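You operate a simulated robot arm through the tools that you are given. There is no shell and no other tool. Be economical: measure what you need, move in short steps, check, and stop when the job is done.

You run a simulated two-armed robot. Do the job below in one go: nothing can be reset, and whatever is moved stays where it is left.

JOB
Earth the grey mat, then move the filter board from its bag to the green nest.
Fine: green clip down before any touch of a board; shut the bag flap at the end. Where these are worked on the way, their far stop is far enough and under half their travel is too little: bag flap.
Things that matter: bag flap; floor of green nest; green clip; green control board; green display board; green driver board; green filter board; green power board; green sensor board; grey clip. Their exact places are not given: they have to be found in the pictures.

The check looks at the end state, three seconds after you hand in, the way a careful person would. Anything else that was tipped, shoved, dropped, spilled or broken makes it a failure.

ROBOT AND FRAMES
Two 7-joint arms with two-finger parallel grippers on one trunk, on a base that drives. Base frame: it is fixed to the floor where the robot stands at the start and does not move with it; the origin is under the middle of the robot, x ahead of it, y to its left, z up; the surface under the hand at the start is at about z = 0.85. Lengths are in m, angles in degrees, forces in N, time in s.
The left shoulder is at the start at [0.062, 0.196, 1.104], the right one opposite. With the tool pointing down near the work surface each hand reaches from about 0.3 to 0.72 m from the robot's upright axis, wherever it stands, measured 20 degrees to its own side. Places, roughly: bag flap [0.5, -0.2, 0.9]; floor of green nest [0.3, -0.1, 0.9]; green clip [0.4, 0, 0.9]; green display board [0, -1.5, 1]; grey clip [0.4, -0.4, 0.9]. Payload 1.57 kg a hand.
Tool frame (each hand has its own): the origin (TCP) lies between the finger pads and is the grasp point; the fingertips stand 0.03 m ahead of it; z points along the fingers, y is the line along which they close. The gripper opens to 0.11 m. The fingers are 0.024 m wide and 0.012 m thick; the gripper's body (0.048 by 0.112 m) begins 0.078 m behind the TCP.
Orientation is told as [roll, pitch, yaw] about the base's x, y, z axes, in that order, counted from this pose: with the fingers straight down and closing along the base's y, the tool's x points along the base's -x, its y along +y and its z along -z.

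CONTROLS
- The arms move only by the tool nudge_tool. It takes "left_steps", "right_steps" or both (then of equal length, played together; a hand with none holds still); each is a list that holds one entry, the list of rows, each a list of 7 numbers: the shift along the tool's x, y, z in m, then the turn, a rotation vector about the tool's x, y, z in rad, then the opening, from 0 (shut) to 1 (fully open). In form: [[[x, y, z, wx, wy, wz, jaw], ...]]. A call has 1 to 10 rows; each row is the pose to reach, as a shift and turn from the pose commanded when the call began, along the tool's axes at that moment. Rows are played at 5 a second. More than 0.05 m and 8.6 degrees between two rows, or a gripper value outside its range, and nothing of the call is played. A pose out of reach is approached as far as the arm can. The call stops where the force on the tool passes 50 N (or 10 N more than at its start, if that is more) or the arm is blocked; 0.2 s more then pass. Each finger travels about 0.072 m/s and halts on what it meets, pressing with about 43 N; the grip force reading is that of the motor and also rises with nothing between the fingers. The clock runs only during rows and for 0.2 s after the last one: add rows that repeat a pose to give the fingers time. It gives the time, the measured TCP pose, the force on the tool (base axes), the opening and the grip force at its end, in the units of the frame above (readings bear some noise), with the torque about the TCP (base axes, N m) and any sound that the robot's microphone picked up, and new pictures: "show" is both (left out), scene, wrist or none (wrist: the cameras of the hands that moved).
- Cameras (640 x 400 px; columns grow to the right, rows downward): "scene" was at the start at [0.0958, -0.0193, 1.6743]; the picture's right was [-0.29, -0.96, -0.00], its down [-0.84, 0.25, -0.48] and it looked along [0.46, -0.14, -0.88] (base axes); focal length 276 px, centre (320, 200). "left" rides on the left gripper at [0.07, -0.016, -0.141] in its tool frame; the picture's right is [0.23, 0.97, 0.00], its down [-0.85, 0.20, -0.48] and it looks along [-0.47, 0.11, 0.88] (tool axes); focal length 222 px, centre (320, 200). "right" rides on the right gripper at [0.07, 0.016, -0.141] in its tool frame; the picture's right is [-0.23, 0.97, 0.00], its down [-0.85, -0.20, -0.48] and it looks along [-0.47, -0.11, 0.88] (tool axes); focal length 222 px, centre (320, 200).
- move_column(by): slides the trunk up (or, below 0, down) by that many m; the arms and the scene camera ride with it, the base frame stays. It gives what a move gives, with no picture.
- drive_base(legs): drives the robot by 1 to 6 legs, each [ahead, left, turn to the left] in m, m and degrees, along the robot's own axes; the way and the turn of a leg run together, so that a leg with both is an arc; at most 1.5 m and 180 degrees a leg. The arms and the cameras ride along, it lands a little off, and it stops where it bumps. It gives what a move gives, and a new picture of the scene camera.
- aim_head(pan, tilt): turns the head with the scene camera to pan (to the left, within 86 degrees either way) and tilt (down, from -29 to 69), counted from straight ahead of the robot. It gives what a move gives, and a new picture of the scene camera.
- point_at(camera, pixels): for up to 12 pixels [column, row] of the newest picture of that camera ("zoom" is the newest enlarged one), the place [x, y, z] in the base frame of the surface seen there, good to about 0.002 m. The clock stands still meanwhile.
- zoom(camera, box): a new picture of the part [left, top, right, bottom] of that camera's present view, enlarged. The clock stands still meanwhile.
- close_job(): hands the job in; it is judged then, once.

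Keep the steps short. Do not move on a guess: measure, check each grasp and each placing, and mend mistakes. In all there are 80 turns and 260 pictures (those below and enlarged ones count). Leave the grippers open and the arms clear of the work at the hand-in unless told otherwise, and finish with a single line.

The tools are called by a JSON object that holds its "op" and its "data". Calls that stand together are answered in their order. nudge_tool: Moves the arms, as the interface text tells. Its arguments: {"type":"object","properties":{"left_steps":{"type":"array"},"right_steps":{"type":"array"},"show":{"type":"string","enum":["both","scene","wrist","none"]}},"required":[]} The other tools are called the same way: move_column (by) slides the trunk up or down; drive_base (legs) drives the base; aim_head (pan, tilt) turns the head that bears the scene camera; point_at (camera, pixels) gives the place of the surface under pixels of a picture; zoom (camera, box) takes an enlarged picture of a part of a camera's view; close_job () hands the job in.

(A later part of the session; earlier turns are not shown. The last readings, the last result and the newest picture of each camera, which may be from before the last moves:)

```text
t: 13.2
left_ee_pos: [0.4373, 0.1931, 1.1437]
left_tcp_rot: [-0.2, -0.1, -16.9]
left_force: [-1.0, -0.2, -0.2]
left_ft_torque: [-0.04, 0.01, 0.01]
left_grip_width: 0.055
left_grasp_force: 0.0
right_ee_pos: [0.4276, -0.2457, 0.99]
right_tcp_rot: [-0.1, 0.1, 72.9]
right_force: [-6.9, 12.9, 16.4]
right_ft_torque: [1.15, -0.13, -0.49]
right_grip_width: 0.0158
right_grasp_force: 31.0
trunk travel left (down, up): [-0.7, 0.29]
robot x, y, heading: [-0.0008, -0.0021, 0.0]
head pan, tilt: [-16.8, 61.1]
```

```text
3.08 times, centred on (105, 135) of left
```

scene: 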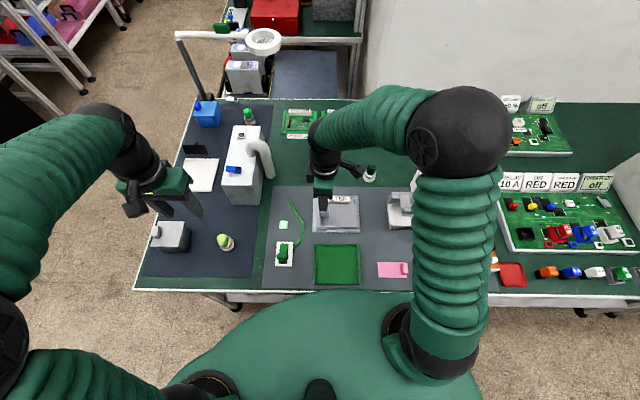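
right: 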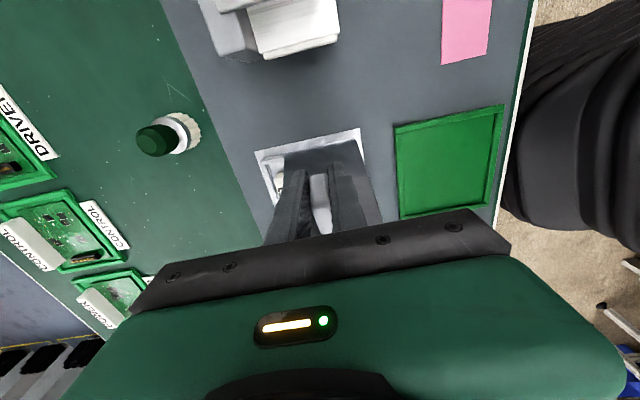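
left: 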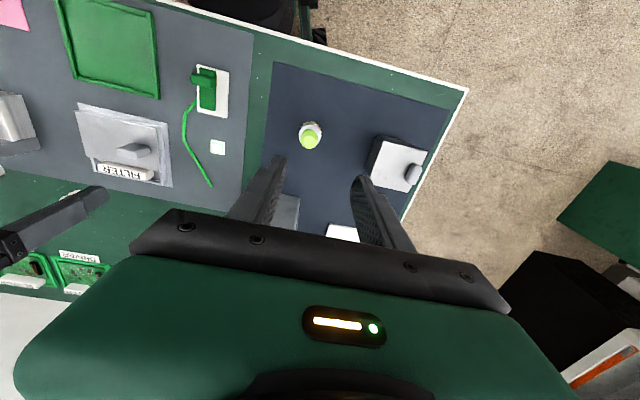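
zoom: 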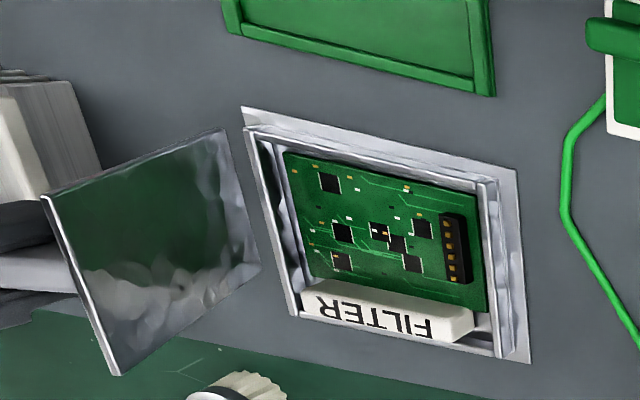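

Flap about 80° open. I go further along the arc to find the stop.

{"op": "nudge_tool", "data": {"right_steps": [[[0.008, 0, -0.001, 0, 0, 0, 0], [0.016, 0, 0.0, 0, 0, 0, 0], [0.024, 0, 0.002, 0, 0, 0, 0], [0.032, 0, 0.005, 0, 0, 0, 0], [0.039, 0, 0.008, 0, 0, 0, 0]]], "show": "wrist"}}

{"op": "zoom", "data": {"camera": "left", "box": [0, 70, 190, 200]}}

```text
t: 14.4
left_ee_pos: [0.4376, 0.192, 1.1457]
left_tcp_rot: [-0.1, -0.1, -16.9]
left_force: [0.0, -0.4, -0.6]
left_ft_torque: [0.0, 0.01, 0.03]
left_grip_width: 0.0551
left_grasp_force: 0.0
right_ee_pos: [0.4152, -0.284, 0.9837]
right_tcp_rot: [0.0, 0.0, 72.8]
right_force: [-5.9, 6.9, 11.9]
right_ft_torque: [1.01, -0.06, -0.39]
right_grip_width: 0.0156
right_grasp_force: 31.4
trunk travel left (down, up): [-0.7, 0.29]
robot x, y, heading: [0.0015, -0.0023, -0.2]
head pan, tilt: [-16.8, 61.1]
```

right: 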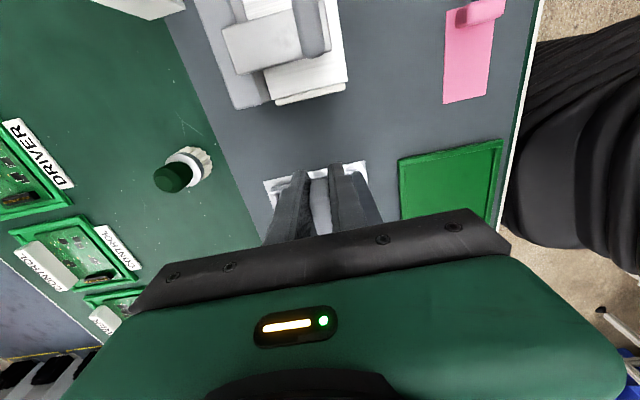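

```text
3.08 times, centred on (95, 135) of left
```

zoom: 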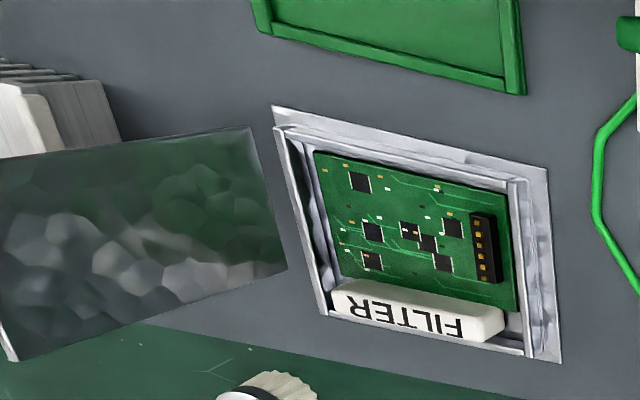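

{"op": "point_at", "data": {"camera": "right", "pixels": [[275, 101], [343, 82], [265, 72], [325, 50], [240, 105], [300, 85]]}}

{"op": "point_at", "data": {"camera": "left", "pixels": [[4, 174], [75, 110], [85, 149], [2, 120], [84, 113]]}}

```text
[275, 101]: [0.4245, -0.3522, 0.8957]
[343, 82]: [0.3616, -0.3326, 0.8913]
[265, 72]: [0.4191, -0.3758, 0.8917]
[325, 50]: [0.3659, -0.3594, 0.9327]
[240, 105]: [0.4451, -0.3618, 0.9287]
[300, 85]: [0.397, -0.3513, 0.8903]
```

```text
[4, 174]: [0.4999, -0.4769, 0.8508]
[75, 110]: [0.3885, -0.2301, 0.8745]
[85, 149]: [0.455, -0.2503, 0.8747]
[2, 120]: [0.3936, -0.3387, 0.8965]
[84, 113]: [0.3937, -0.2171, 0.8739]
```

The flap is past vertical and far from the heat sink (its face is 0.11 m to the right of the hinge). I go a few degrees further, then open the fingers slightly to see whether it stays.

{"op": "nudge_tool", "data": {"right_steps": [[[0.006, 0, 0.002, 0, 0, 0, 0], [0.0112, 0, 0.005, 0, 0, 0, 0], [0.0112, 0, 0.005, 0, 0, 0, 0.2], [0.0112, 0, 0.005, 0, 0, 0, 0.3], [0.0112, 0, 0.005, 0, 0, 0, 0.3]]], "show": "both"}}

{"op": "zoom", "data": {"camera": "left", "box": [0, 70, 190, 200]}}

{"op": "zoom", "data": {"camera": "scene", "box": [280, 160, 440, 290]}}

```text
t: 15.6
left_ee_pos: [0.4406, 0.1899, 1.1441]
left_tcp_rot: [0.0, 0.0, -17.0]
left_force: [0.2, 0.0, -0.2]
left_ft_torque: [0.01, 0.03, 0.0]
left_grip_width: 0.0551
left_grasp_force: 0.1
right_ee_pos: [0.4132, -0.295, 0.9746]
right_tcp_rot: [0.0, 0.0, 73.0]
right_force: [0.4, -0.3, -0.1]
right_ft_torque: [0.0, 0.01, -0.01]
right_grip_width: 0.0331
right_grasp_force: 0.1
trunk travel left (down, up): [-0.7, 0.29]
robot x, y, heading: [-0.0028, 0.0028, 0.1]
head pan, tilt: [-16.8, 61.1]
```

scene: 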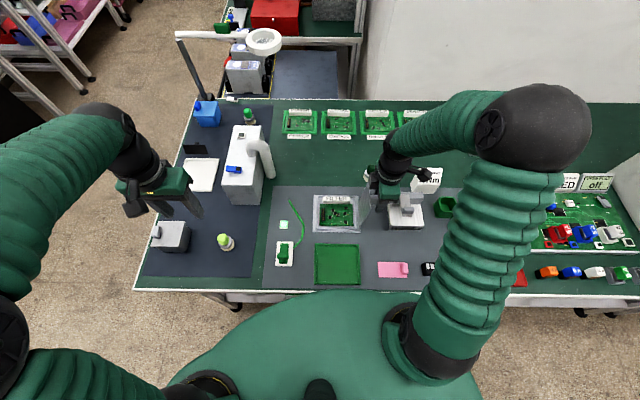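
right: 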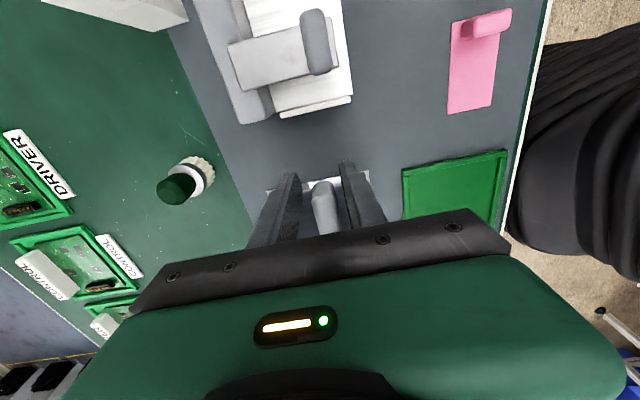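

```text
3.08 times, centred on (95, 135) of left
```

zoom: 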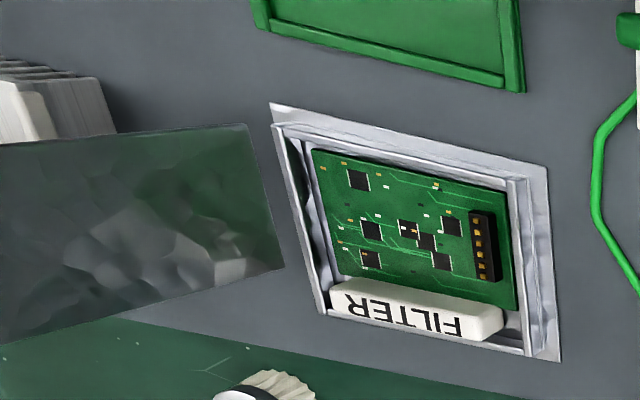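

```text
3.08 times, centred on (360, 225) of scene
```

zoom: 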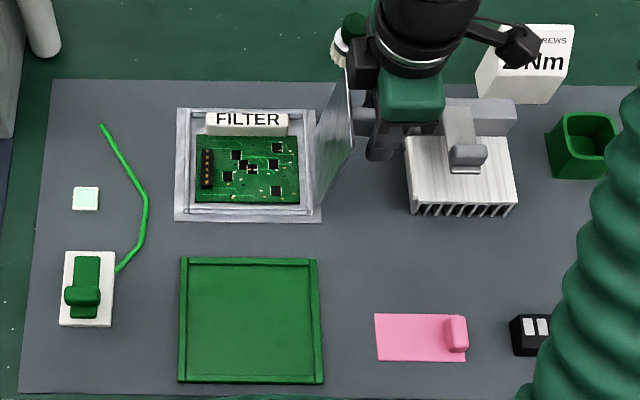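

The flap stays open by itself at about 107°. I lift the right hand straight up out of the way and measure the board and its handle from the left camera.

{"op": "nudge_tool", "data": {"right_steps": [[[0.004, 0, -0.01, 0, 0, 0, 0.33], [0.006, 0, -0.04, 0, 0, 0, 0.4], [0.006, 0, -0.08, 0, 0, 0, 0.5], [0.006, 0, -0.11, 0, 0, 0, 0.5]]], "show": "both"}}

{"op": "zoom", "data": {"camera": "left", "box": [70, 85, 190, 185]}}

{"op": "zoom", "data": {"camera": "scene", "box": [305, 185, 385, 295]}}

```text
t: 16.6
left_ee_pos: [0.439, 0.1898, 1.1452]
left_tcp_rot: [0.0, 0.0, -17.0]
left_force: [0.7, 0.3, -0.3]
left_ft_torque: [-0.01, 0.02, -0.03]
left_grip_width: 0.0549
left_grasp_force: 0.0
right_ee_pos: [0.4128, -0.3001, 1.0857]
right_tcp_rot: [0.0, -0.1, 72.9]
right_force: [-1.2, -0.1, 0.7]
right_ft_torque: [-0.01, 0.01, 0.0]
right_grip_width: 0.0552
right_grasp_force: 0.0
trunk travel left (down, up): [-0.7, 0.29]
robot x, y, heading: [0.0021, -0.0011, 0.1]
head pan, tilt: [-16.8, 61.1]
```

scene: 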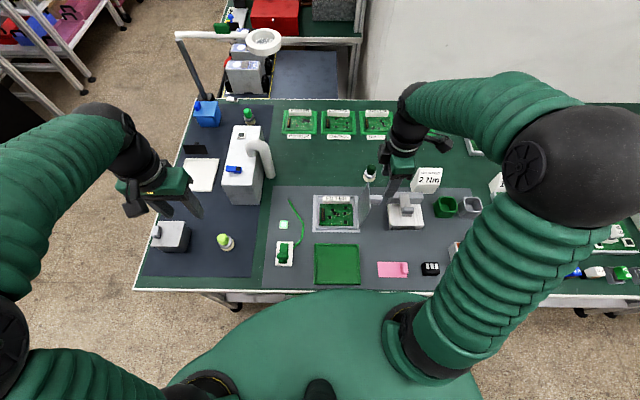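
right: 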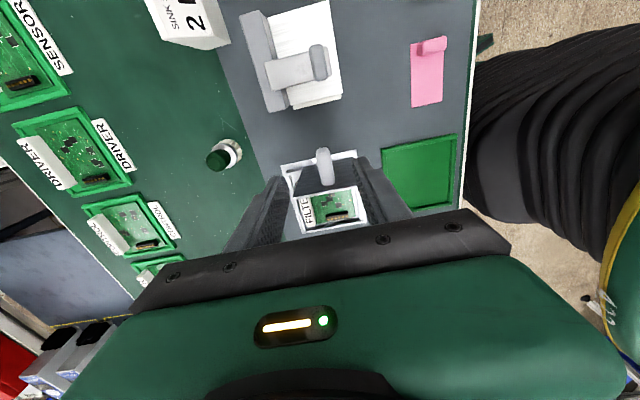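

```text
4.00 times, centred on (130, 135) of left
```

zoom: 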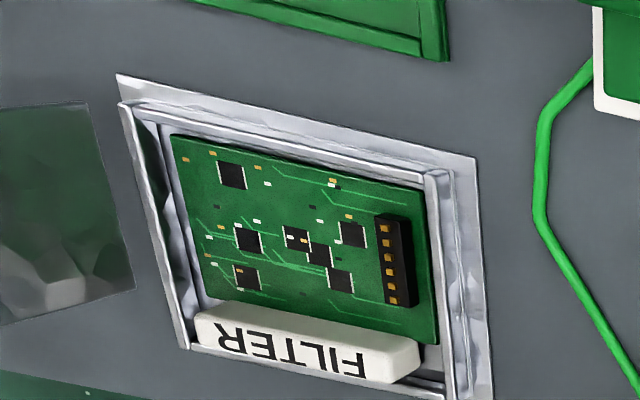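

```text
3.64 times, centred on (345, 240) of scene
```

zoom: 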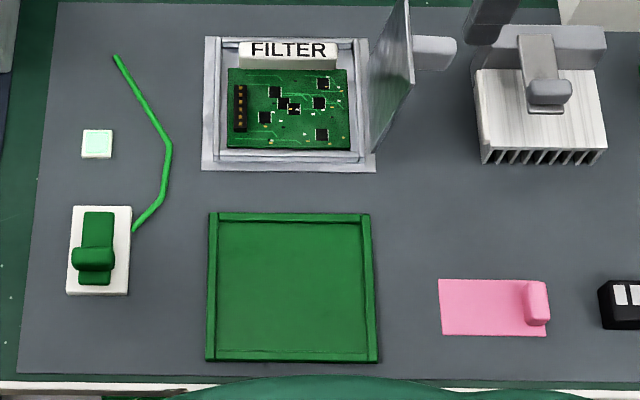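

{"op": "point_at", "data": {"camera": "zoom", "pixels": [[243, 48], [334, 48], [243, 66], [334, 66], [288, 58], [230, 72], [347, 72], [230, 144], [349, 146], [290, 135], [288, 45], [288, 40]]}}

{"op": "point_at", "data": {"camera": "zoom", "pixels": [[213, 217], [366, 217], [373, 356], [211, 353], [220, 225], [360, 226], [368, 345], [218, 344], [290, 290], [290, 217], [213, 290], [370, 290]]}}

{"op": "point_at", "data": {"camera": "left", "pixels": [[120, 164], [174, 178], [145, 178], [145, 170], [108, 169], [168, 180], [113, 120], [175, 135], [176, 169], [134, 150], [140, 160], [160, 160]]}}

```text
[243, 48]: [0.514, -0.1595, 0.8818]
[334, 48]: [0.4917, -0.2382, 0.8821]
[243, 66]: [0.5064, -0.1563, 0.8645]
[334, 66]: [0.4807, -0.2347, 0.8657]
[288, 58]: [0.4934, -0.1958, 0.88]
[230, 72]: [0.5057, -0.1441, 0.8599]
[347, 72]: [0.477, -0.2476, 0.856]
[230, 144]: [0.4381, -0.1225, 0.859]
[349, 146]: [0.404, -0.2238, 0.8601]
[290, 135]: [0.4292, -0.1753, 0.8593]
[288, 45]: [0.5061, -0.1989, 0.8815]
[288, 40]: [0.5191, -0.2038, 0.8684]
```

```text
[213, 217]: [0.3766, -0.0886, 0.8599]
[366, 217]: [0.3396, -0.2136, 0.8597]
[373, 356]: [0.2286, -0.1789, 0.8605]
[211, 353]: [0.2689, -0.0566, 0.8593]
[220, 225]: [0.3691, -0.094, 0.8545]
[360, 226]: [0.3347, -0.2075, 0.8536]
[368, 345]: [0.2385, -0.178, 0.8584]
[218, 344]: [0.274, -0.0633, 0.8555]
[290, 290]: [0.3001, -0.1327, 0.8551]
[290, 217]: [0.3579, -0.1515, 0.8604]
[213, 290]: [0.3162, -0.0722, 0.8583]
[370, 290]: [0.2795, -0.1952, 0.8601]
```

```text
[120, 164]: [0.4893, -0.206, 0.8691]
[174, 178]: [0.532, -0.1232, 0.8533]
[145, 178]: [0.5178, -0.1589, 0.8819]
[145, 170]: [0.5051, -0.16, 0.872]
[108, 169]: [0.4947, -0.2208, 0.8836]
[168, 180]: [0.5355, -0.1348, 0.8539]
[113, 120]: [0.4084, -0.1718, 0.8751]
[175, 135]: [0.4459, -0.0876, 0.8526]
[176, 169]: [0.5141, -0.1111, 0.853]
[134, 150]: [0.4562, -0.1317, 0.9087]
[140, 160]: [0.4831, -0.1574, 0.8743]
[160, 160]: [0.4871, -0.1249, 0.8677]
```

The left picture used there was stale, so I take a fresh enlargement of the bag's far wall next to the label.

{"op": "zoom", "data": {"camera": "left", "box": [100, 150, 200, 190]}}

{"op": "zoom", "data": {"camera": "scene", "box": [310, 188, 366, 212]}}

```text
6.40 times, centred on (150, 170) of left
```

zoom: 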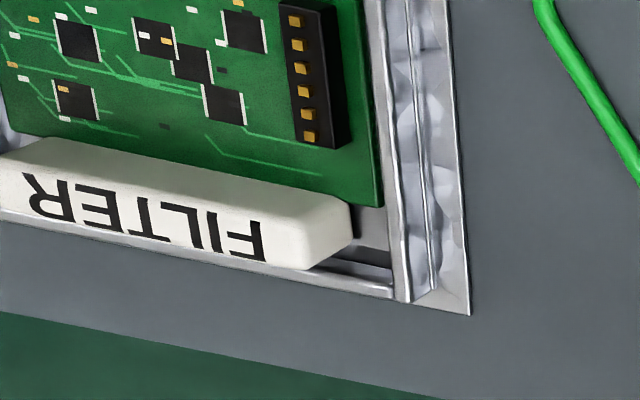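

```text
11.43 times, centred on (338, 200) of scene
```

zoom: 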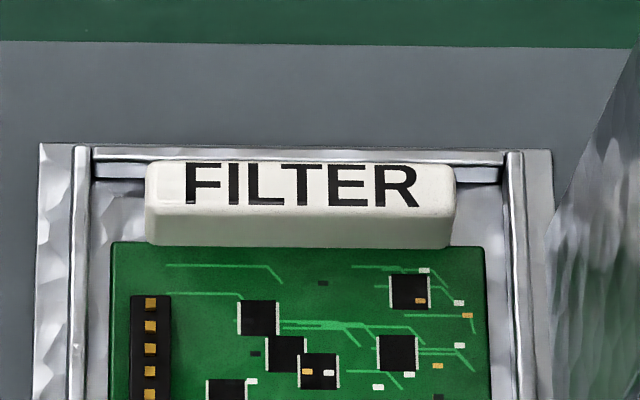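

{"op": "point_at", "data": {"camera": "zoom", "pixels": [[120, 152], [120, 160], [120, 172], [120, 190], [300, 153], [300, 166], [300, 185], [300, 208], [300, 220], [300, 240], [490, 170], [480, 157]]}}

{"op": "zoom", "data": {"camera": "left", "box": [100, 150, 200, 190]}}

```text
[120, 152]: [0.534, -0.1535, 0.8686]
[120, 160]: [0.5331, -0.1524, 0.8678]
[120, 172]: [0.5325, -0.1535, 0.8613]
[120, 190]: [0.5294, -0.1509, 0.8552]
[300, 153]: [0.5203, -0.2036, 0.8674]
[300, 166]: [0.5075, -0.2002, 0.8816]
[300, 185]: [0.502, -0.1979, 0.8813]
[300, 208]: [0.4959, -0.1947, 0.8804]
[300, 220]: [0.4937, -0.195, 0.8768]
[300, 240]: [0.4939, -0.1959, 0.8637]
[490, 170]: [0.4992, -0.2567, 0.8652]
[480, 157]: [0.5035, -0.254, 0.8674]
```

```text
6.40 times, centred on (150, 170) of left
```

zoom: 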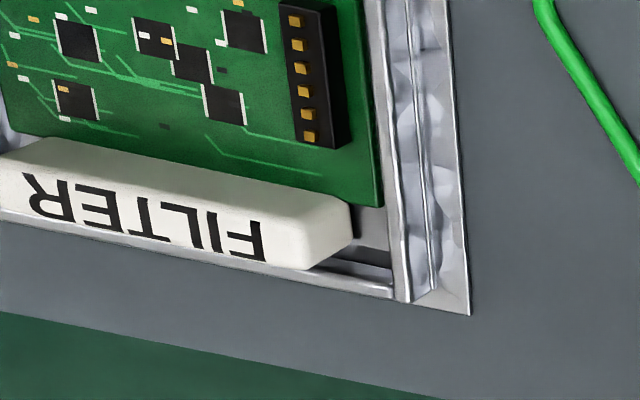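

The label block spans 16 mm in depth (u 0.529–0.5455) and its top is z 0.882. The far wall top is z 0.868, leaving only 8 mm behind the block, so I must grip with the tips above 0.870. I move the right hand over the flap to above the label.

{"op": "nudge_tool", "data": {"right_steps": [[[-0.03, -0.014, -0.01, 0, 0, 0, 0.45], [-0.06, -0.028, -0.01, 0, 0, 0, 0.45], [-0.09, -0.042, -0.01, 0, 0, 0, 0.45], [-0.124, -0.054, -0.01, 0, 0, 0, 0.45], [-0.124, -0.054, 0.03, 0, 0, 0, 0.45], [-0.124, -0.054, 0.07, 0, 0, 0, 0.45], [-0.124, -0.054, 0.1, 0, 0, 0, 0.45], [-0.124, -0.054, 0.13, 0, 0, 0, 0.45]]]}}

{"op": "zoom", "data": {"camera": "left", "box": [40, 80, 220, 210]}}

{"op": "zoom", "data": {"camera": "right", "box": [210, 40, 430, 230]}}

```text
t: 18.4
left_ee_pos: [0.4393, 0.1906, 1.1453]
left_tcp_rot: [0.1, 0.2, -17.0]
left_force: [0.8, -0.4, -0.2]
left_ft_torque: [-0.03, 0.01, 0.04]
left_grip_width: 0.0551
left_grasp_force: 0.1
right_ee_pos: [0.5022, -0.2, 0.9547]
right_tcp_rot: [0.2, 0.0, 73.1]
right_force: [0.6, -0.1, -0.3]
right_ft_torque: [0.02, 0.01, -0.03]
right_grip_width: 0.0496
right_grasp_force: 0.1
trunk travel left (down, up): [-0.7, 0.29]
robot x, y, heading: [0.0015, -0.0008, -0.1]
head pan, tilt: [-16.8, 61.1]
```

scene: 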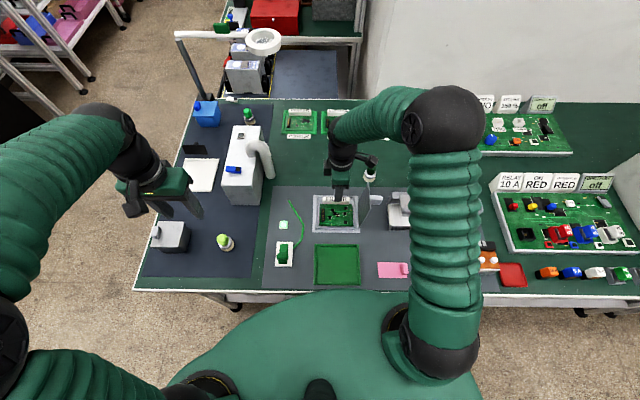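
right: 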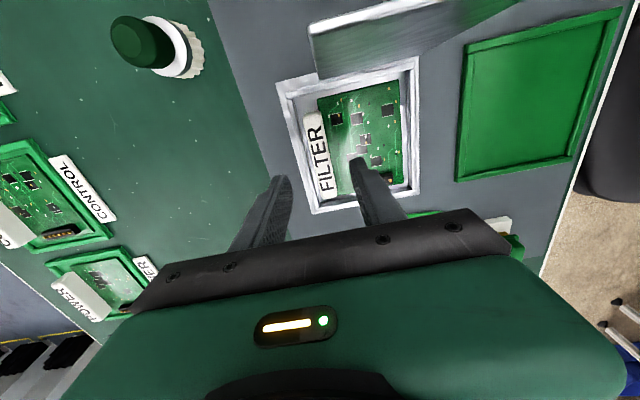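

```text
3.08 times, centred on (130, 145) of left
```

zoom: 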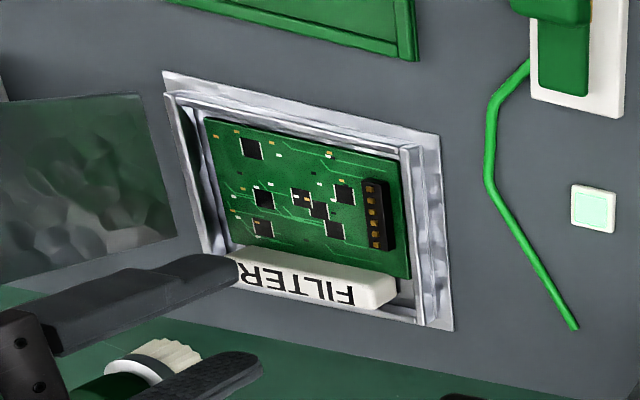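

```text
2.11 times, centred on (320, 135) of right
```

zoom: 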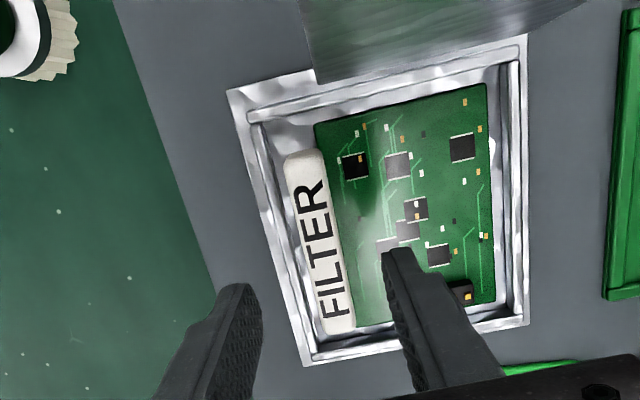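

A knob-like item (scene pixel ~(370,172)) stands behind the bag, so I check its clearance before lowering.

{"op": "zoom", "data": {"camera": "scene", "box": [310, 150, 400, 240]}}

{"op": "point_at", "data": {"camera": "zoom", "pixels": [[415, 170], [425, 150], [425, 190], [440, 165], [435, 140], [395, 170], [430, 205]]}}

{"op": "point_at", "data": {"camera": "right", "pixels": [[135, 40], [165, 40], [188, 40], [198, 60], [115, 40], [400, 30], [330, 50], [512, 3]]}}

```text
4.44 times, centred on (355, 195) of scene
```

zoom: 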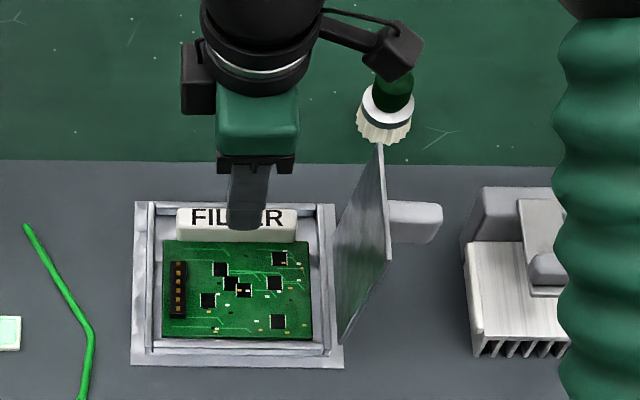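

```text
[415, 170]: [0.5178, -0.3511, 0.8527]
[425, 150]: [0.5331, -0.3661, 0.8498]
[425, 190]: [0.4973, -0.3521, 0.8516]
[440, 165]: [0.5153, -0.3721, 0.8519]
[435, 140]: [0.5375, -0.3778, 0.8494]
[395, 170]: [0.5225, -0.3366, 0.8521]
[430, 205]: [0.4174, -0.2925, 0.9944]
```

```text
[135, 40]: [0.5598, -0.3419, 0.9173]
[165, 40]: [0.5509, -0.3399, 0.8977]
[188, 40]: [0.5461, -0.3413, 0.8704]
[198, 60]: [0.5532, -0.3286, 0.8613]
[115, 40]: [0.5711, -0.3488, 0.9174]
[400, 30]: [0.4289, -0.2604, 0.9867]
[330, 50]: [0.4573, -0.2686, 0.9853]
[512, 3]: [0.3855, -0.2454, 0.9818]
```

The item is well clear (v −0.162). I narrow the opening a little and lower to TCP z≈0.901, then close on the label block.

{"op": "nudge_tool", "data": {"right_steps": [[[-0.001, 0.0015, 0.02, 0, 0, 0, 0.36], [-0.001, 0.0015, 0.04, 0, 0, 0, 0.36], [-0.001, 0.0015, 0.0535, 0, 0, 0, 0.36], [-0.001, 0.0015, 0.0535, 0, 0, 0, 0.36]]], "show": "wrist"}}

{"op": "zoom", "data": {"camera": "left", "box": [60, 110, 200, 210]}}

{"op": "zoom", "data": {"camera": "scene", "box": [310, 150, 400, 240]}}

```text
t: 19.4
left_ee_pos: [0.4396, 0.1898, 1.1457]
left_tcp_rot: [0.0, -0.1, -17.1]
left_force: [0.1, 1.2, -0.9]
left_ft_torque: [-0.02, -0.02, -0.01]
left_grip_width: 0.055
left_grasp_force: 0.1
right_ee_pos: [0.499, -0.1969, 0.9017]
right_tcp_rot: [0.0, -0.1, 73.0]
right_force: [-0.3, 0.3, 0.7]
right_ft_torque: [0.0, 0.0, 0.01]
right_grip_width: 0.0397
right_grasp_force: 0.0
trunk travel left (down, up): [-0.7, 0.29]
robot x, y, heading: [-0.0013, -0.0016, 0.0]
head pan, tilt: [-16.8, 61.1]
```

right: 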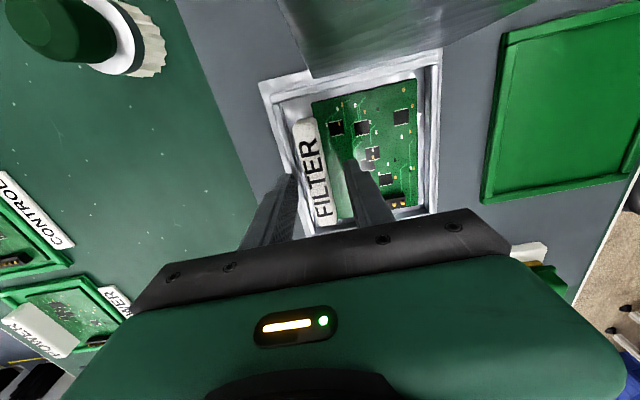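

```text
4.00 times, centred on (130, 160) of left
```

zoom: 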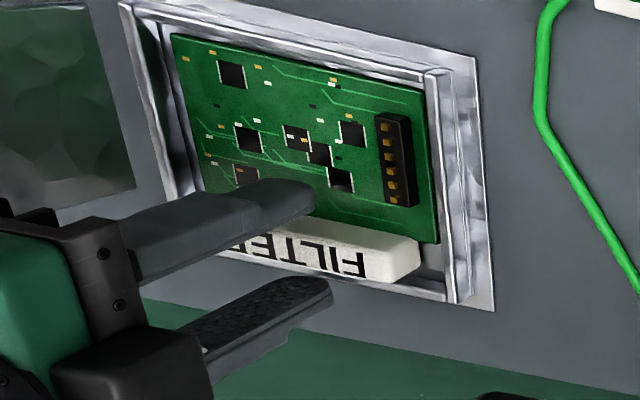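

```text
4.44 times, centred on (355, 195) of scene
```

zoom: 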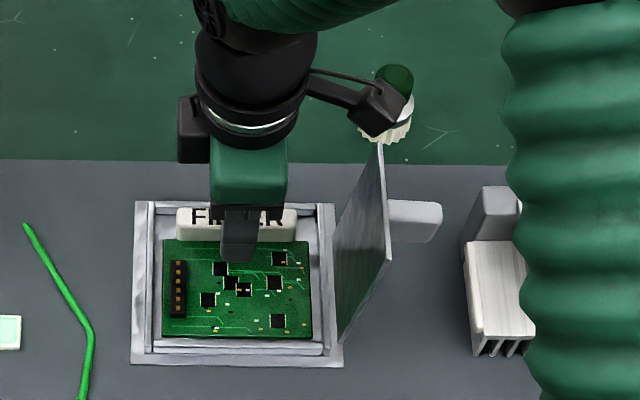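

The fingers straddle the label block. I shift 2 mm outward to centre on it and close.

{"op": "nudge_tool", "data": {"right_steps": [[[0, -0.002, 0, 0, 0, 0, 0.36], [0, -0.002, 0, 0, 0, 0, 0.2], [0, -0.002, 0, 0, 0, 0, 0.1], [0, -0.002, 0, 0, 0, 0, 0.0], [0, -0.002, 0, 0, 0, 0, 0.0]]], "show": "none"}}

{"op": "zoom", "data": {"camera": "left", "box": [60, 110, 200, 210]}}

```text
t: 20.6
left_ee_pos: [0.44, 0.1902, 1.1439]
left_tcp_rot: [0.0, -0.1, -17.0]
left_force: [0.1, -0.8, -0.5]
left_ft_torque: [0.0, 0.02, 0.02]
left_grip_width: 0.0549
left_grasp_force: 0.1
right_ee_pos: [0.5012, -0.1969, 0.9023]
right_tcp_rot: [-0.1, -0.1, 72.9]
right_force: [1.5, -0.1, 1.2]
right_ft_torque: [0.01, 0.0, -0.08]
right_grip_width: 0.017
right_grasp_force: 31.9
trunk travel left (down, up): [-0.7, 0.29]
robot x, y, heading: [0.0023, 0.0031, 0.1]
head pan, tilt: [-16.8, 61.1]
```

```text
4.00 times, centred on (130, 160) of left
```

zoom: 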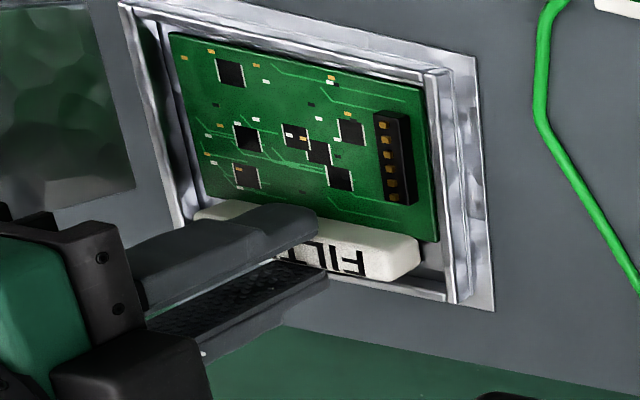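

Gripped at 17 mm with low side force. I lift straight up in steps, keeping away from the flap.

{"op": "nudge_tool", "data": {"right_steps": [[[0, 0, -0.008, 0, 0, 0, 0], [0, 0, -0.016, 0, 0, 0, 0], [0, 0, -0.03, 0, 0, 0, 0], [0, 0, -0.045, 0, 0, 0, 0]]], "show": "both"}}

{"op": "zoom", "data": {"camera": "left", "box": [60, 100, 220, 220]}}

```text
t: 21.6
left_ee_pos: [0.4389, 0.19, 1.1452]
left_tcp_rot: [0.1, 0.1, -17.0]
left_force: [-0.3, 0.3, -0.4]
left_ft_torque: [-0.02, -0.03, -0.02]
left_grip_width: 0.0549
left_grasp_force: 0.0
right_ee_pos: [0.5008, -0.1983, 0.9462]
right_tcp_rot: [0.0, 0.0, 73.1]
right_force: [0.3, 0.2, -1.0]
right_ft_torque: [-0.02, -0.04, 0.0]
right_grip_width: 0.0171
right_grasp_force: 32.1
trunk travel left (down, up): [-0.7, 0.29]
robot x, y, heading: [-0.0012, -0.0015, 0.2]
head pan, tilt: [-16.8, 61.1]
```

scene: 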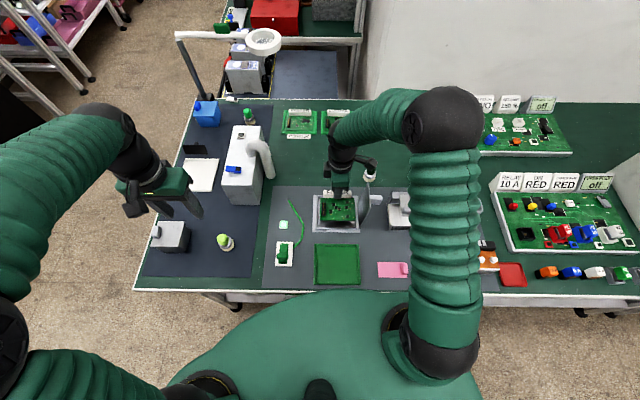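
right: 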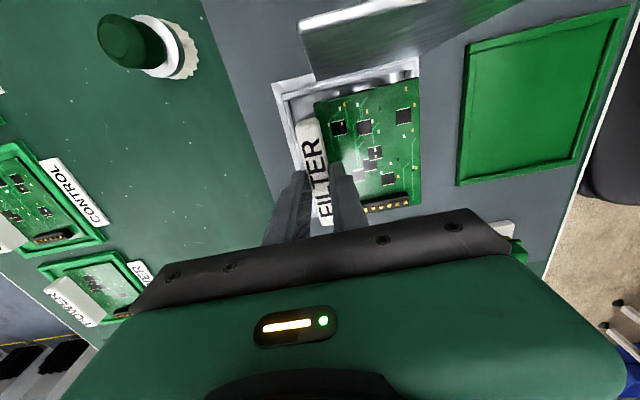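

```text
3.33 times, centred on (140, 160) of left
```

zoom: 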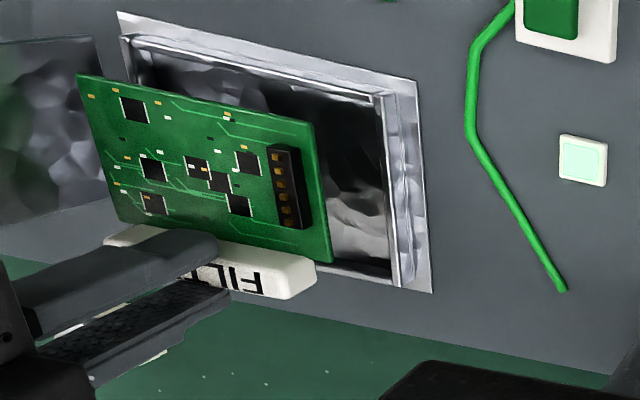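

The board hangs level in the grip. I carry it toward the robot by 0.170 m (tool +y), above the green nest.

{"op": "nudge_tool", "data": {"right_steps": [[[0, 0, -0.015, 0, 0, 0, 0], [0, 0.03, -0.015, 0, 0, 0, 0], [0, 0.07, -0.015, 0, 0, 0, 0], [0, 0.11, -0.015, 0, 0, 0, 0], [-0.001, 0.15, -0.015, 0, 0, 0, 0], [-0.0015, 0.17, -0.01, 0, 0, 0, 0], [-0.0015, 0.17, 0.01, 0, 0, 0, 0]]], "show": "both"}}

{"op": "zoom", "data": {"camera": "scene", "box": [295, 190, 395, 295]}}

{"op": "zoom", "data": {"camera": "left", "box": [40, 0, 240, 140]}}

```text
t: 23.2
left_ee_pos: [0.4405, 0.1899, 1.1433]
left_tcp_rot: [0.0, 0.2, -17.0]
left_force: [-0.3, -1.1, -0.4]
left_ft_torque: [0.02, 0.0, 0.02]
left_grip_width: 0.0552
left_grasp_force: 0.1
right_ee_pos: [0.3402, -0.1465, 0.9353]
right_tcp_rot: [0.1, 0.1, 72.8]
right_force: [0.1, -0.7, -0.6]
right_ft_torque: [-0.02, 0.0, 0.01]
right_grip_width: 0.0171
right_grasp_force: 32.1
trunk travel left (down, up): [-0.7, 0.29]
robot x, y, heading: [0.0027, -0.001, -0.1]
head pan, tilt: [-16.8, 61.1]
```

scene: 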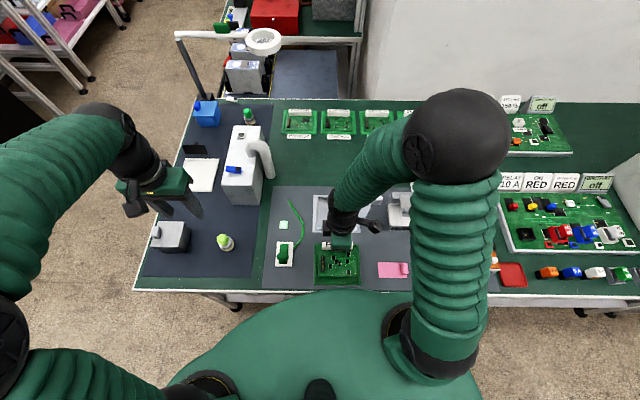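
right: 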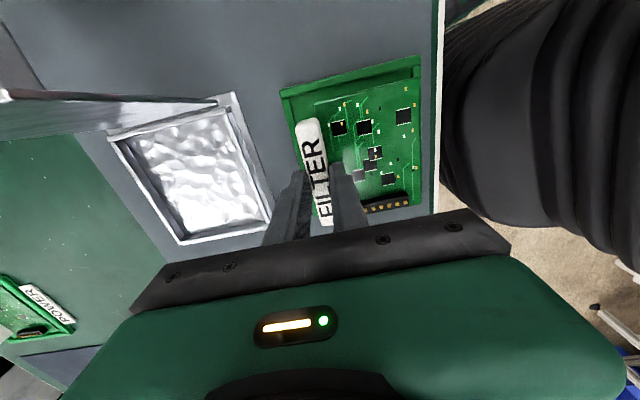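

```text
3.81 times, centred on (345, 242) of scene
```

zoom: 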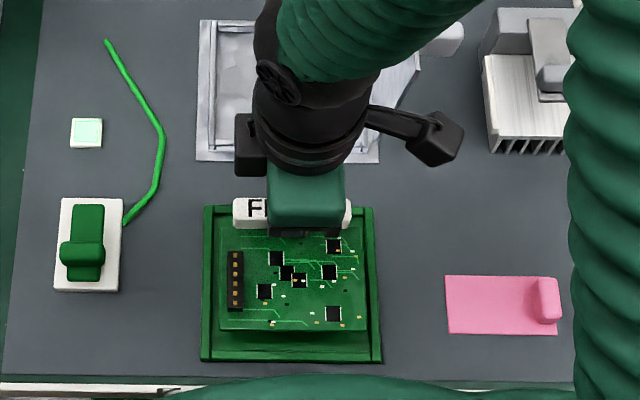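

```text
2.86 times, centred on (140, 70) of left
```

zoom: 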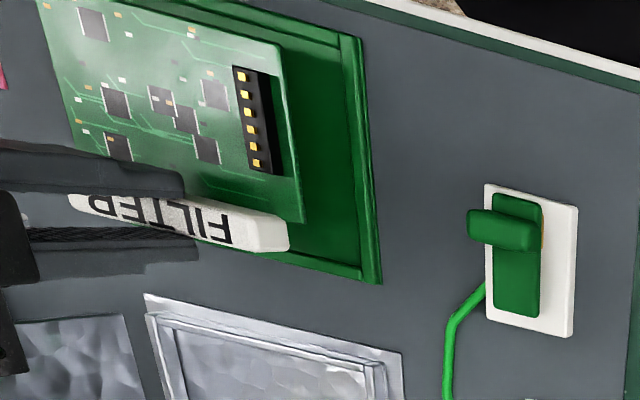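

I measure the held board's corners against the nest.

{"op": "point_at", "data": {"camera": "scene", "pixels": [[319.4, 274.8], [356.7, 275.2], [338.4, 275], [321.4, 260.4], [355.6, 260.4], [323.5, 246], [351, 246], [315.5, 280], [360, 280], [314.5, 260.5], [360.5, 260.5], [335, 283]]}}

```text
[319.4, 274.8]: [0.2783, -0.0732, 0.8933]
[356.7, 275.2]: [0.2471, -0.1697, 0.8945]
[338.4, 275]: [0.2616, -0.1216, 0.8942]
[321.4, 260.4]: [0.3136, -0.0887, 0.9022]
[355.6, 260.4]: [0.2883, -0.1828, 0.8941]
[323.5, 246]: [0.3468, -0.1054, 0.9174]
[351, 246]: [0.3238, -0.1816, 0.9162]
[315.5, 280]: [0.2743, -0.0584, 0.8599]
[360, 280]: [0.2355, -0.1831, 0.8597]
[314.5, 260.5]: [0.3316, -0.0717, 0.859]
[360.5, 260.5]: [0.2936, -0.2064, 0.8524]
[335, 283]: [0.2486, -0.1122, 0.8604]
```

Board centre is (u 0.330, v −0.039), matching the nest centre within about 1 mm, and it is level. I lower it gently.

{"op": "nudge_tool", "data": {"right_steps": [[[0, 0, 0.012, 0, 0, 0, 0], [0, 0, 0.022, 0, 0, 0, 0], [0, 0, 0.028, 0, 0, 0, 0], [0, 0, 0.031, 0, 0, 0, 0]]], "show": "both"}}

{"op": "zoom", "data": {"camera": "scene", "box": [305, 230, 370, 295]}}

{"op": "zoom", "data": {"camera": "left", "box": [40, 0, 240, 140]}}

```text
t: 24.2
left_ee_pos: [0.4396, 0.1907, 1.145]
left_tcp_rot: [-0.1, 0.0, -17.1]
left_force: [0.1, 0.0, 0.0]
left_ft_torque: [-0.01, 0.02, 0.02]
left_grip_width: 0.0551
left_grasp_force: 0.0
right_ee_pos: [0.3387, -0.1454, 0.9057]
right_tcp_rot: [0.0, -0.1, 72.9]
right_force: [-0.1, -0.4, -1.4]
right_ft_torque: [0.01, -0.01, 0.04]
right_grip_width: 0.0169
right_grasp_force: 32.3
trunk travel left (down, up): [-0.7, 0.29]
robot x, y, heading: [-0.0, -0.0033, 0.4]
head pan, tilt: [-16.8, 61.1]
```

scene: 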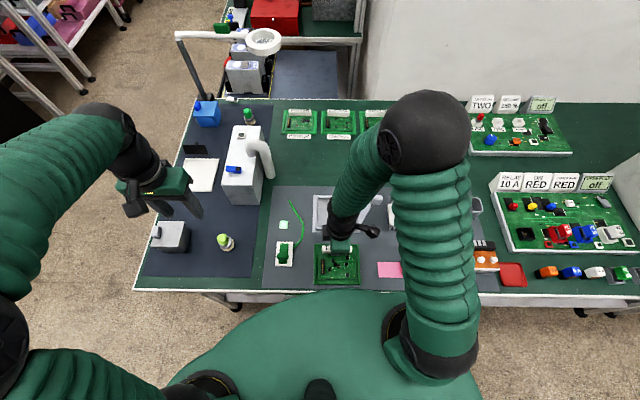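
right: 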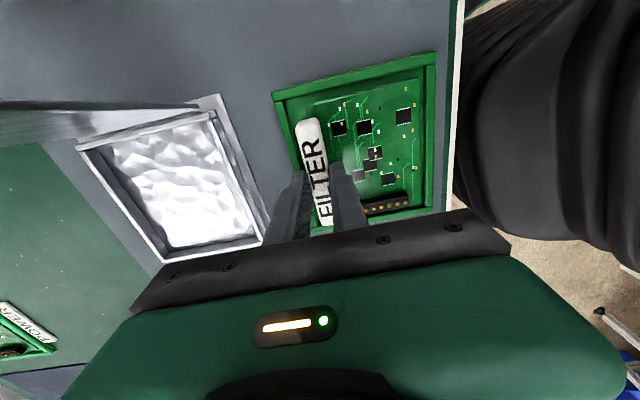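

```text
6.15 times, centred on (338, 262) of scene
```

zoom: 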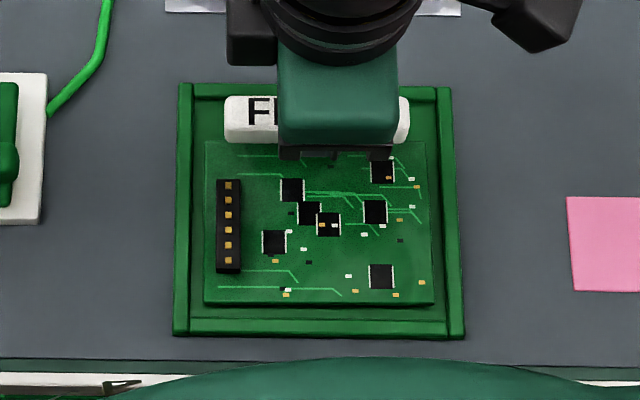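

```text
2.86 times, centred on (140, 70) of left
```

zoom: 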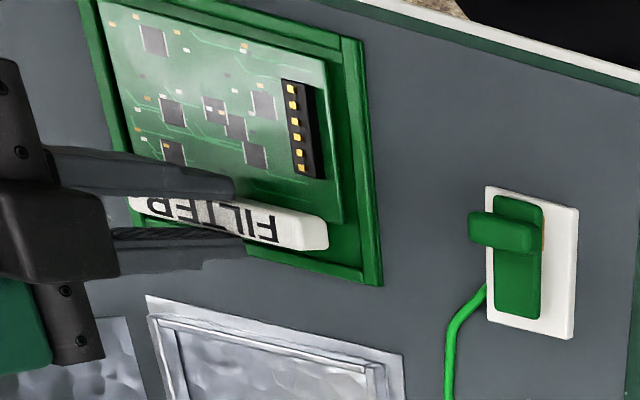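

Centred, with similar gaps all round. I lower the last ~4–5 mm watching for contact.

{"op": "nudge_tool", "data": {"right_steps": [[[0, 0, 0.002, 0, 0, 0, 0], [0, 0, 0.0035, 0, 0, 0, 0], [0, 0, 0.005, 0, 0, 0, 0]]], "show": "none"}}

{"op": "zoom", "data": {"camera": "scene", "box": [305, 230, 370, 295]}}

{"op": "point_at", "data": {"camera": "zoom", "pixels": [[215, 295], [425, 295], [320, 295], [320, 260], [240, 290], [190, 200], [320, 312], [230, 110]]}}

```text
t: 25.0
left_ee_pos: [0.4387, 0.1901, 1.1433]
left_tcp_rot: [-0.1, 0.0, -16.9]
left_force: [-0.1, 1.2, -0.2]
left_ft_torque: [-0.01, 0.0, 0.01]
left_grip_width: 0.0551
left_grasp_force: 0.1
right_ee_pos: [0.3402, -0.1459, 0.9016]
right_tcp_rot: [0.0, 0.1, 73.0]
right_force: [0.9, -0.6, -1.2]
right_ft_torque: [0.01, -0.03, -0.01]
right_grip_width: 0.0171
right_grasp_force: 32.4
trunk travel left (down, up): [-0.7, 0.29]
robot x, y, heading: [-0.0031, -0.0018, 0.0]
head pan, tilt: [-16.8, 61.1]
```

```text
6.15 times, centred on (338, 262) of scene
```

zoom: 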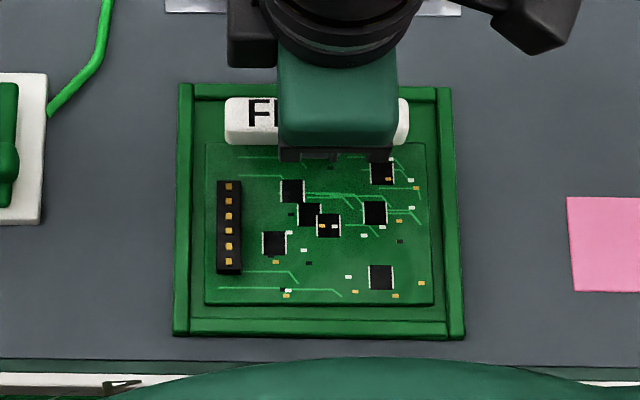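

```text
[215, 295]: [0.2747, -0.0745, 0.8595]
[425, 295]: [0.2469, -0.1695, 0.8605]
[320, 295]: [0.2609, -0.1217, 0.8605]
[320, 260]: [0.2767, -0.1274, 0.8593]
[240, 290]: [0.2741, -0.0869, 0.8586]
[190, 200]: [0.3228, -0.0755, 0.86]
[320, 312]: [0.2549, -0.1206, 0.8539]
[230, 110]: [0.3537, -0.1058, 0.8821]
```

Board top reads 0.860 with the floor at 0.854, so about 1–2 mm remain. I lower in 1 mm rows until contact shows.

{"op": "nudge_tool", "data": {"right_steps": [[[0, 0, 0.001, 0, 0, 0, 0], [0, 0, 0.002, 0, 0, 0, 0], [0, 0, 0.002, 0, 0, 0, 0]]], "show": "none"}}

```text
t: 25.8
left_ee_pos: [0.438, 0.1902, 1.1446]
left_tcp_rot: [0.0, 0.0, -17.1]
left_force: [0.2, -0.2, 0.6]
left_ft_torque: [-0.02, 0.04, -0.02]
left_grip_width: 0.055
left_grasp_force: 0.0
right_ee_pos: [0.3398, -0.1478, 0.9003]
right_tcp_rot: [-0.1, -0.1, 72.9]
right_force: [1.7, -3.5, 20.4]
right_ft_torque: [-0.13, 0.01, 0.04]
right_grip_width: 0.0171
right_grasp_force: 31.7
trunk travel left (down, up): [-0.7, 0.29]
robot x, y, heading: [-0.0001, -0.0001, 0.1]
head pan, tilt: [-16.8, 61.1]
```

Contact is made (20 N up), so the board sits on the nest floor. I ease up 1 mm, open the fingers, and rise straight up.

{"op": "nudge_tool", "data": {"right_steps": [[[0, 0, -0.001, 0, 0, 0, 0.0], [0, 0, -0.001, 0, 0, 0, 0.2], [0, 0, -0.001, 0, 0, 0, 0.36], [0, 0, -0.001, 0, 0, 0, 0.36], [0, 0, -0.02, 0, 0, 0, 0.36], [0, 0, -0.06, 0, 0, 0, 0.36], [0, 0, -0.1, 0, 0, 0, 0.36], [0, 0, -0.14, 0, 0, 0, 0.36]]], "show": "both"}}

{"op": "zoom", "data": {"camera": "scene", "box": [290, 180, 390, 295]}}

```text
t: 27.6
left_ee_pos: [0.4378, 0.1911, 1.1444]
left_tcp_rot: [0.0, 0.0, -17.0]
left_force: [-0.7, 0.0, 0.3]
left_ft_torque: [-0.01, 0.0, 0.01]
left_grip_width: 0.055
left_grasp_force: 0.1
right_ee_pos: [0.3388, -0.1472, 1.0412]
right_tcp_rot: [0.0, 0.0, 73.0]
right_force: [-0.3, -0.8, 0.4]
right_ft_torque: [0.01, 0.02, -0.01]
right_grip_width: 0.0394
right_grasp_force: 0.1
trunk travel left (down, up): [-0.7, 0.29]
robot x, y, heading: [0.0025, -0.0008, -0.1]
head pan, tilt: [-16.8, 61.1]
```

scene: 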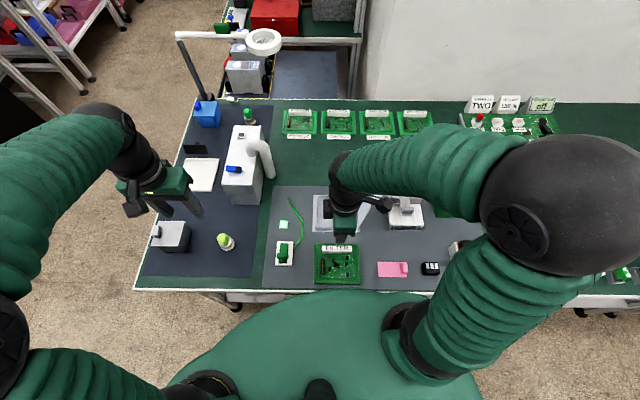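
right: 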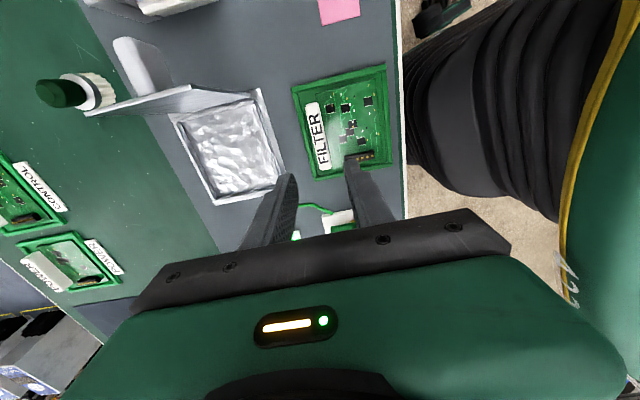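

```text
3.48 times, centred on (340, 238) of scene
```

zoom: 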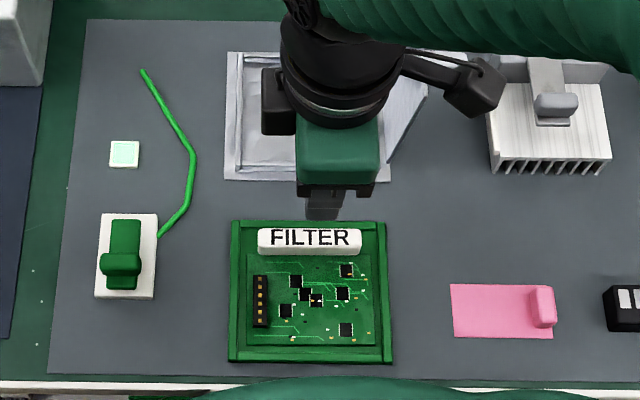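

The board sits fully in the nest, flat, with the label readable. Now I bring the right hand back above the flap's tab to shut it.

{"op": "nudge_tool", "data": {"right_steps": [[[0, 0, -0.045, 0, 0, 0, 0.36], [0.03, -0.03, -0.045, 0, 0, 0, 0.36], [0.06, -0.06, -0.045, 0, 0, 0, 0.36], [0.09, -0.09, -0.045, 0, 0, 0, 0.36], [0.1244, -0.115, -0.045, 0, 0, 0, 0.36]]], "show": "both"}}

{"op": "zoom", "data": {"camera": "right", "box": [220, 100, 420, 260]}}

{"op": "point_at", "data": {"camera": "right", "pixels": [[324, 155], [322, 170], [324, 180], [318, 165], [330, 165], [340, 152], [300, 165]]}}

```text
t: 28.8
left_ee_pos: [0.4409, 0.1879, 1.1443]
left_tcp_rot: [0.1, 0.1, -17.0]
left_force: [-0.1, -0.8, 0.4]
left_ft_torque: [0.05, 0.01, 0.03]
left_grip_width: 0.0549
left_grasp_force: 0.0
right_ee_pos: [0.4133, -0.3004, 1.086]
right_tcp_rot: [0.1, -0.1, 72.9]
right_force: [-1.0, -0.3, -0.2]
right_ft_torque: [0.02, 0.02, -0.02]
right_grip_width: 0.0394
right_grasp_force: 0.0
trunk travel left (down, up): [-0.7, 0.29]
robot x, y, heading: [-0.0034, 0.0033, -0.1]
head pan, tilt: [-16.8, 61.1]
```

scene: 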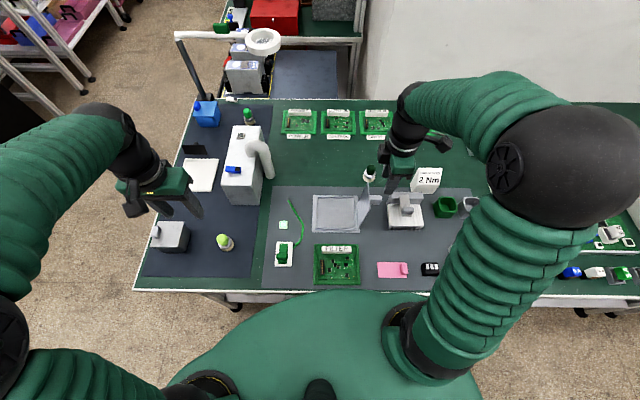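
right: 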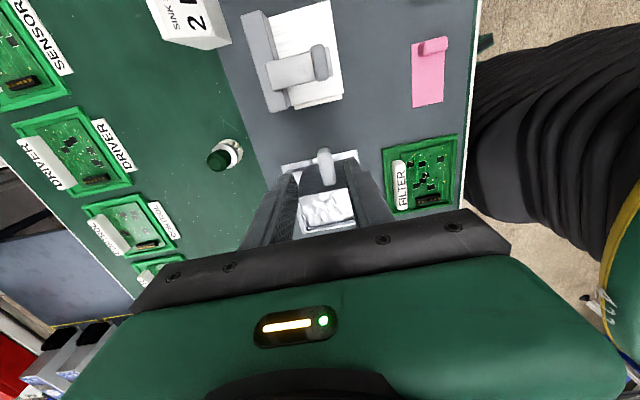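

```text
2.50 times, centred on (320, 180) of right
```

zoom: 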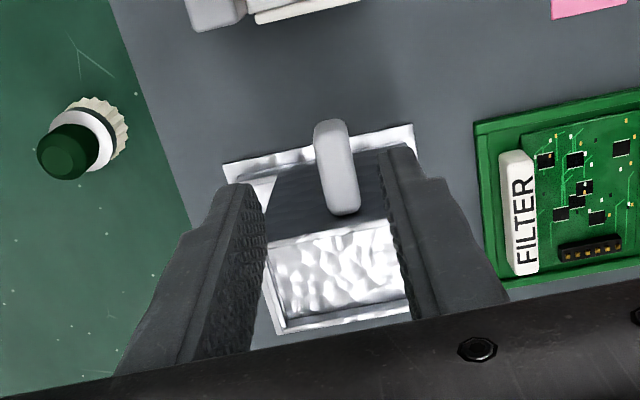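

```text
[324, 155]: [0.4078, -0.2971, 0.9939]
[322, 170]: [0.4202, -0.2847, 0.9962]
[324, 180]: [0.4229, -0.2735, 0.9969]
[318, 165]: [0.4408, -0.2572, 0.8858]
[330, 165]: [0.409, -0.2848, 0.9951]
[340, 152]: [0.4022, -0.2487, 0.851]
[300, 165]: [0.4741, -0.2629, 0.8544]
```

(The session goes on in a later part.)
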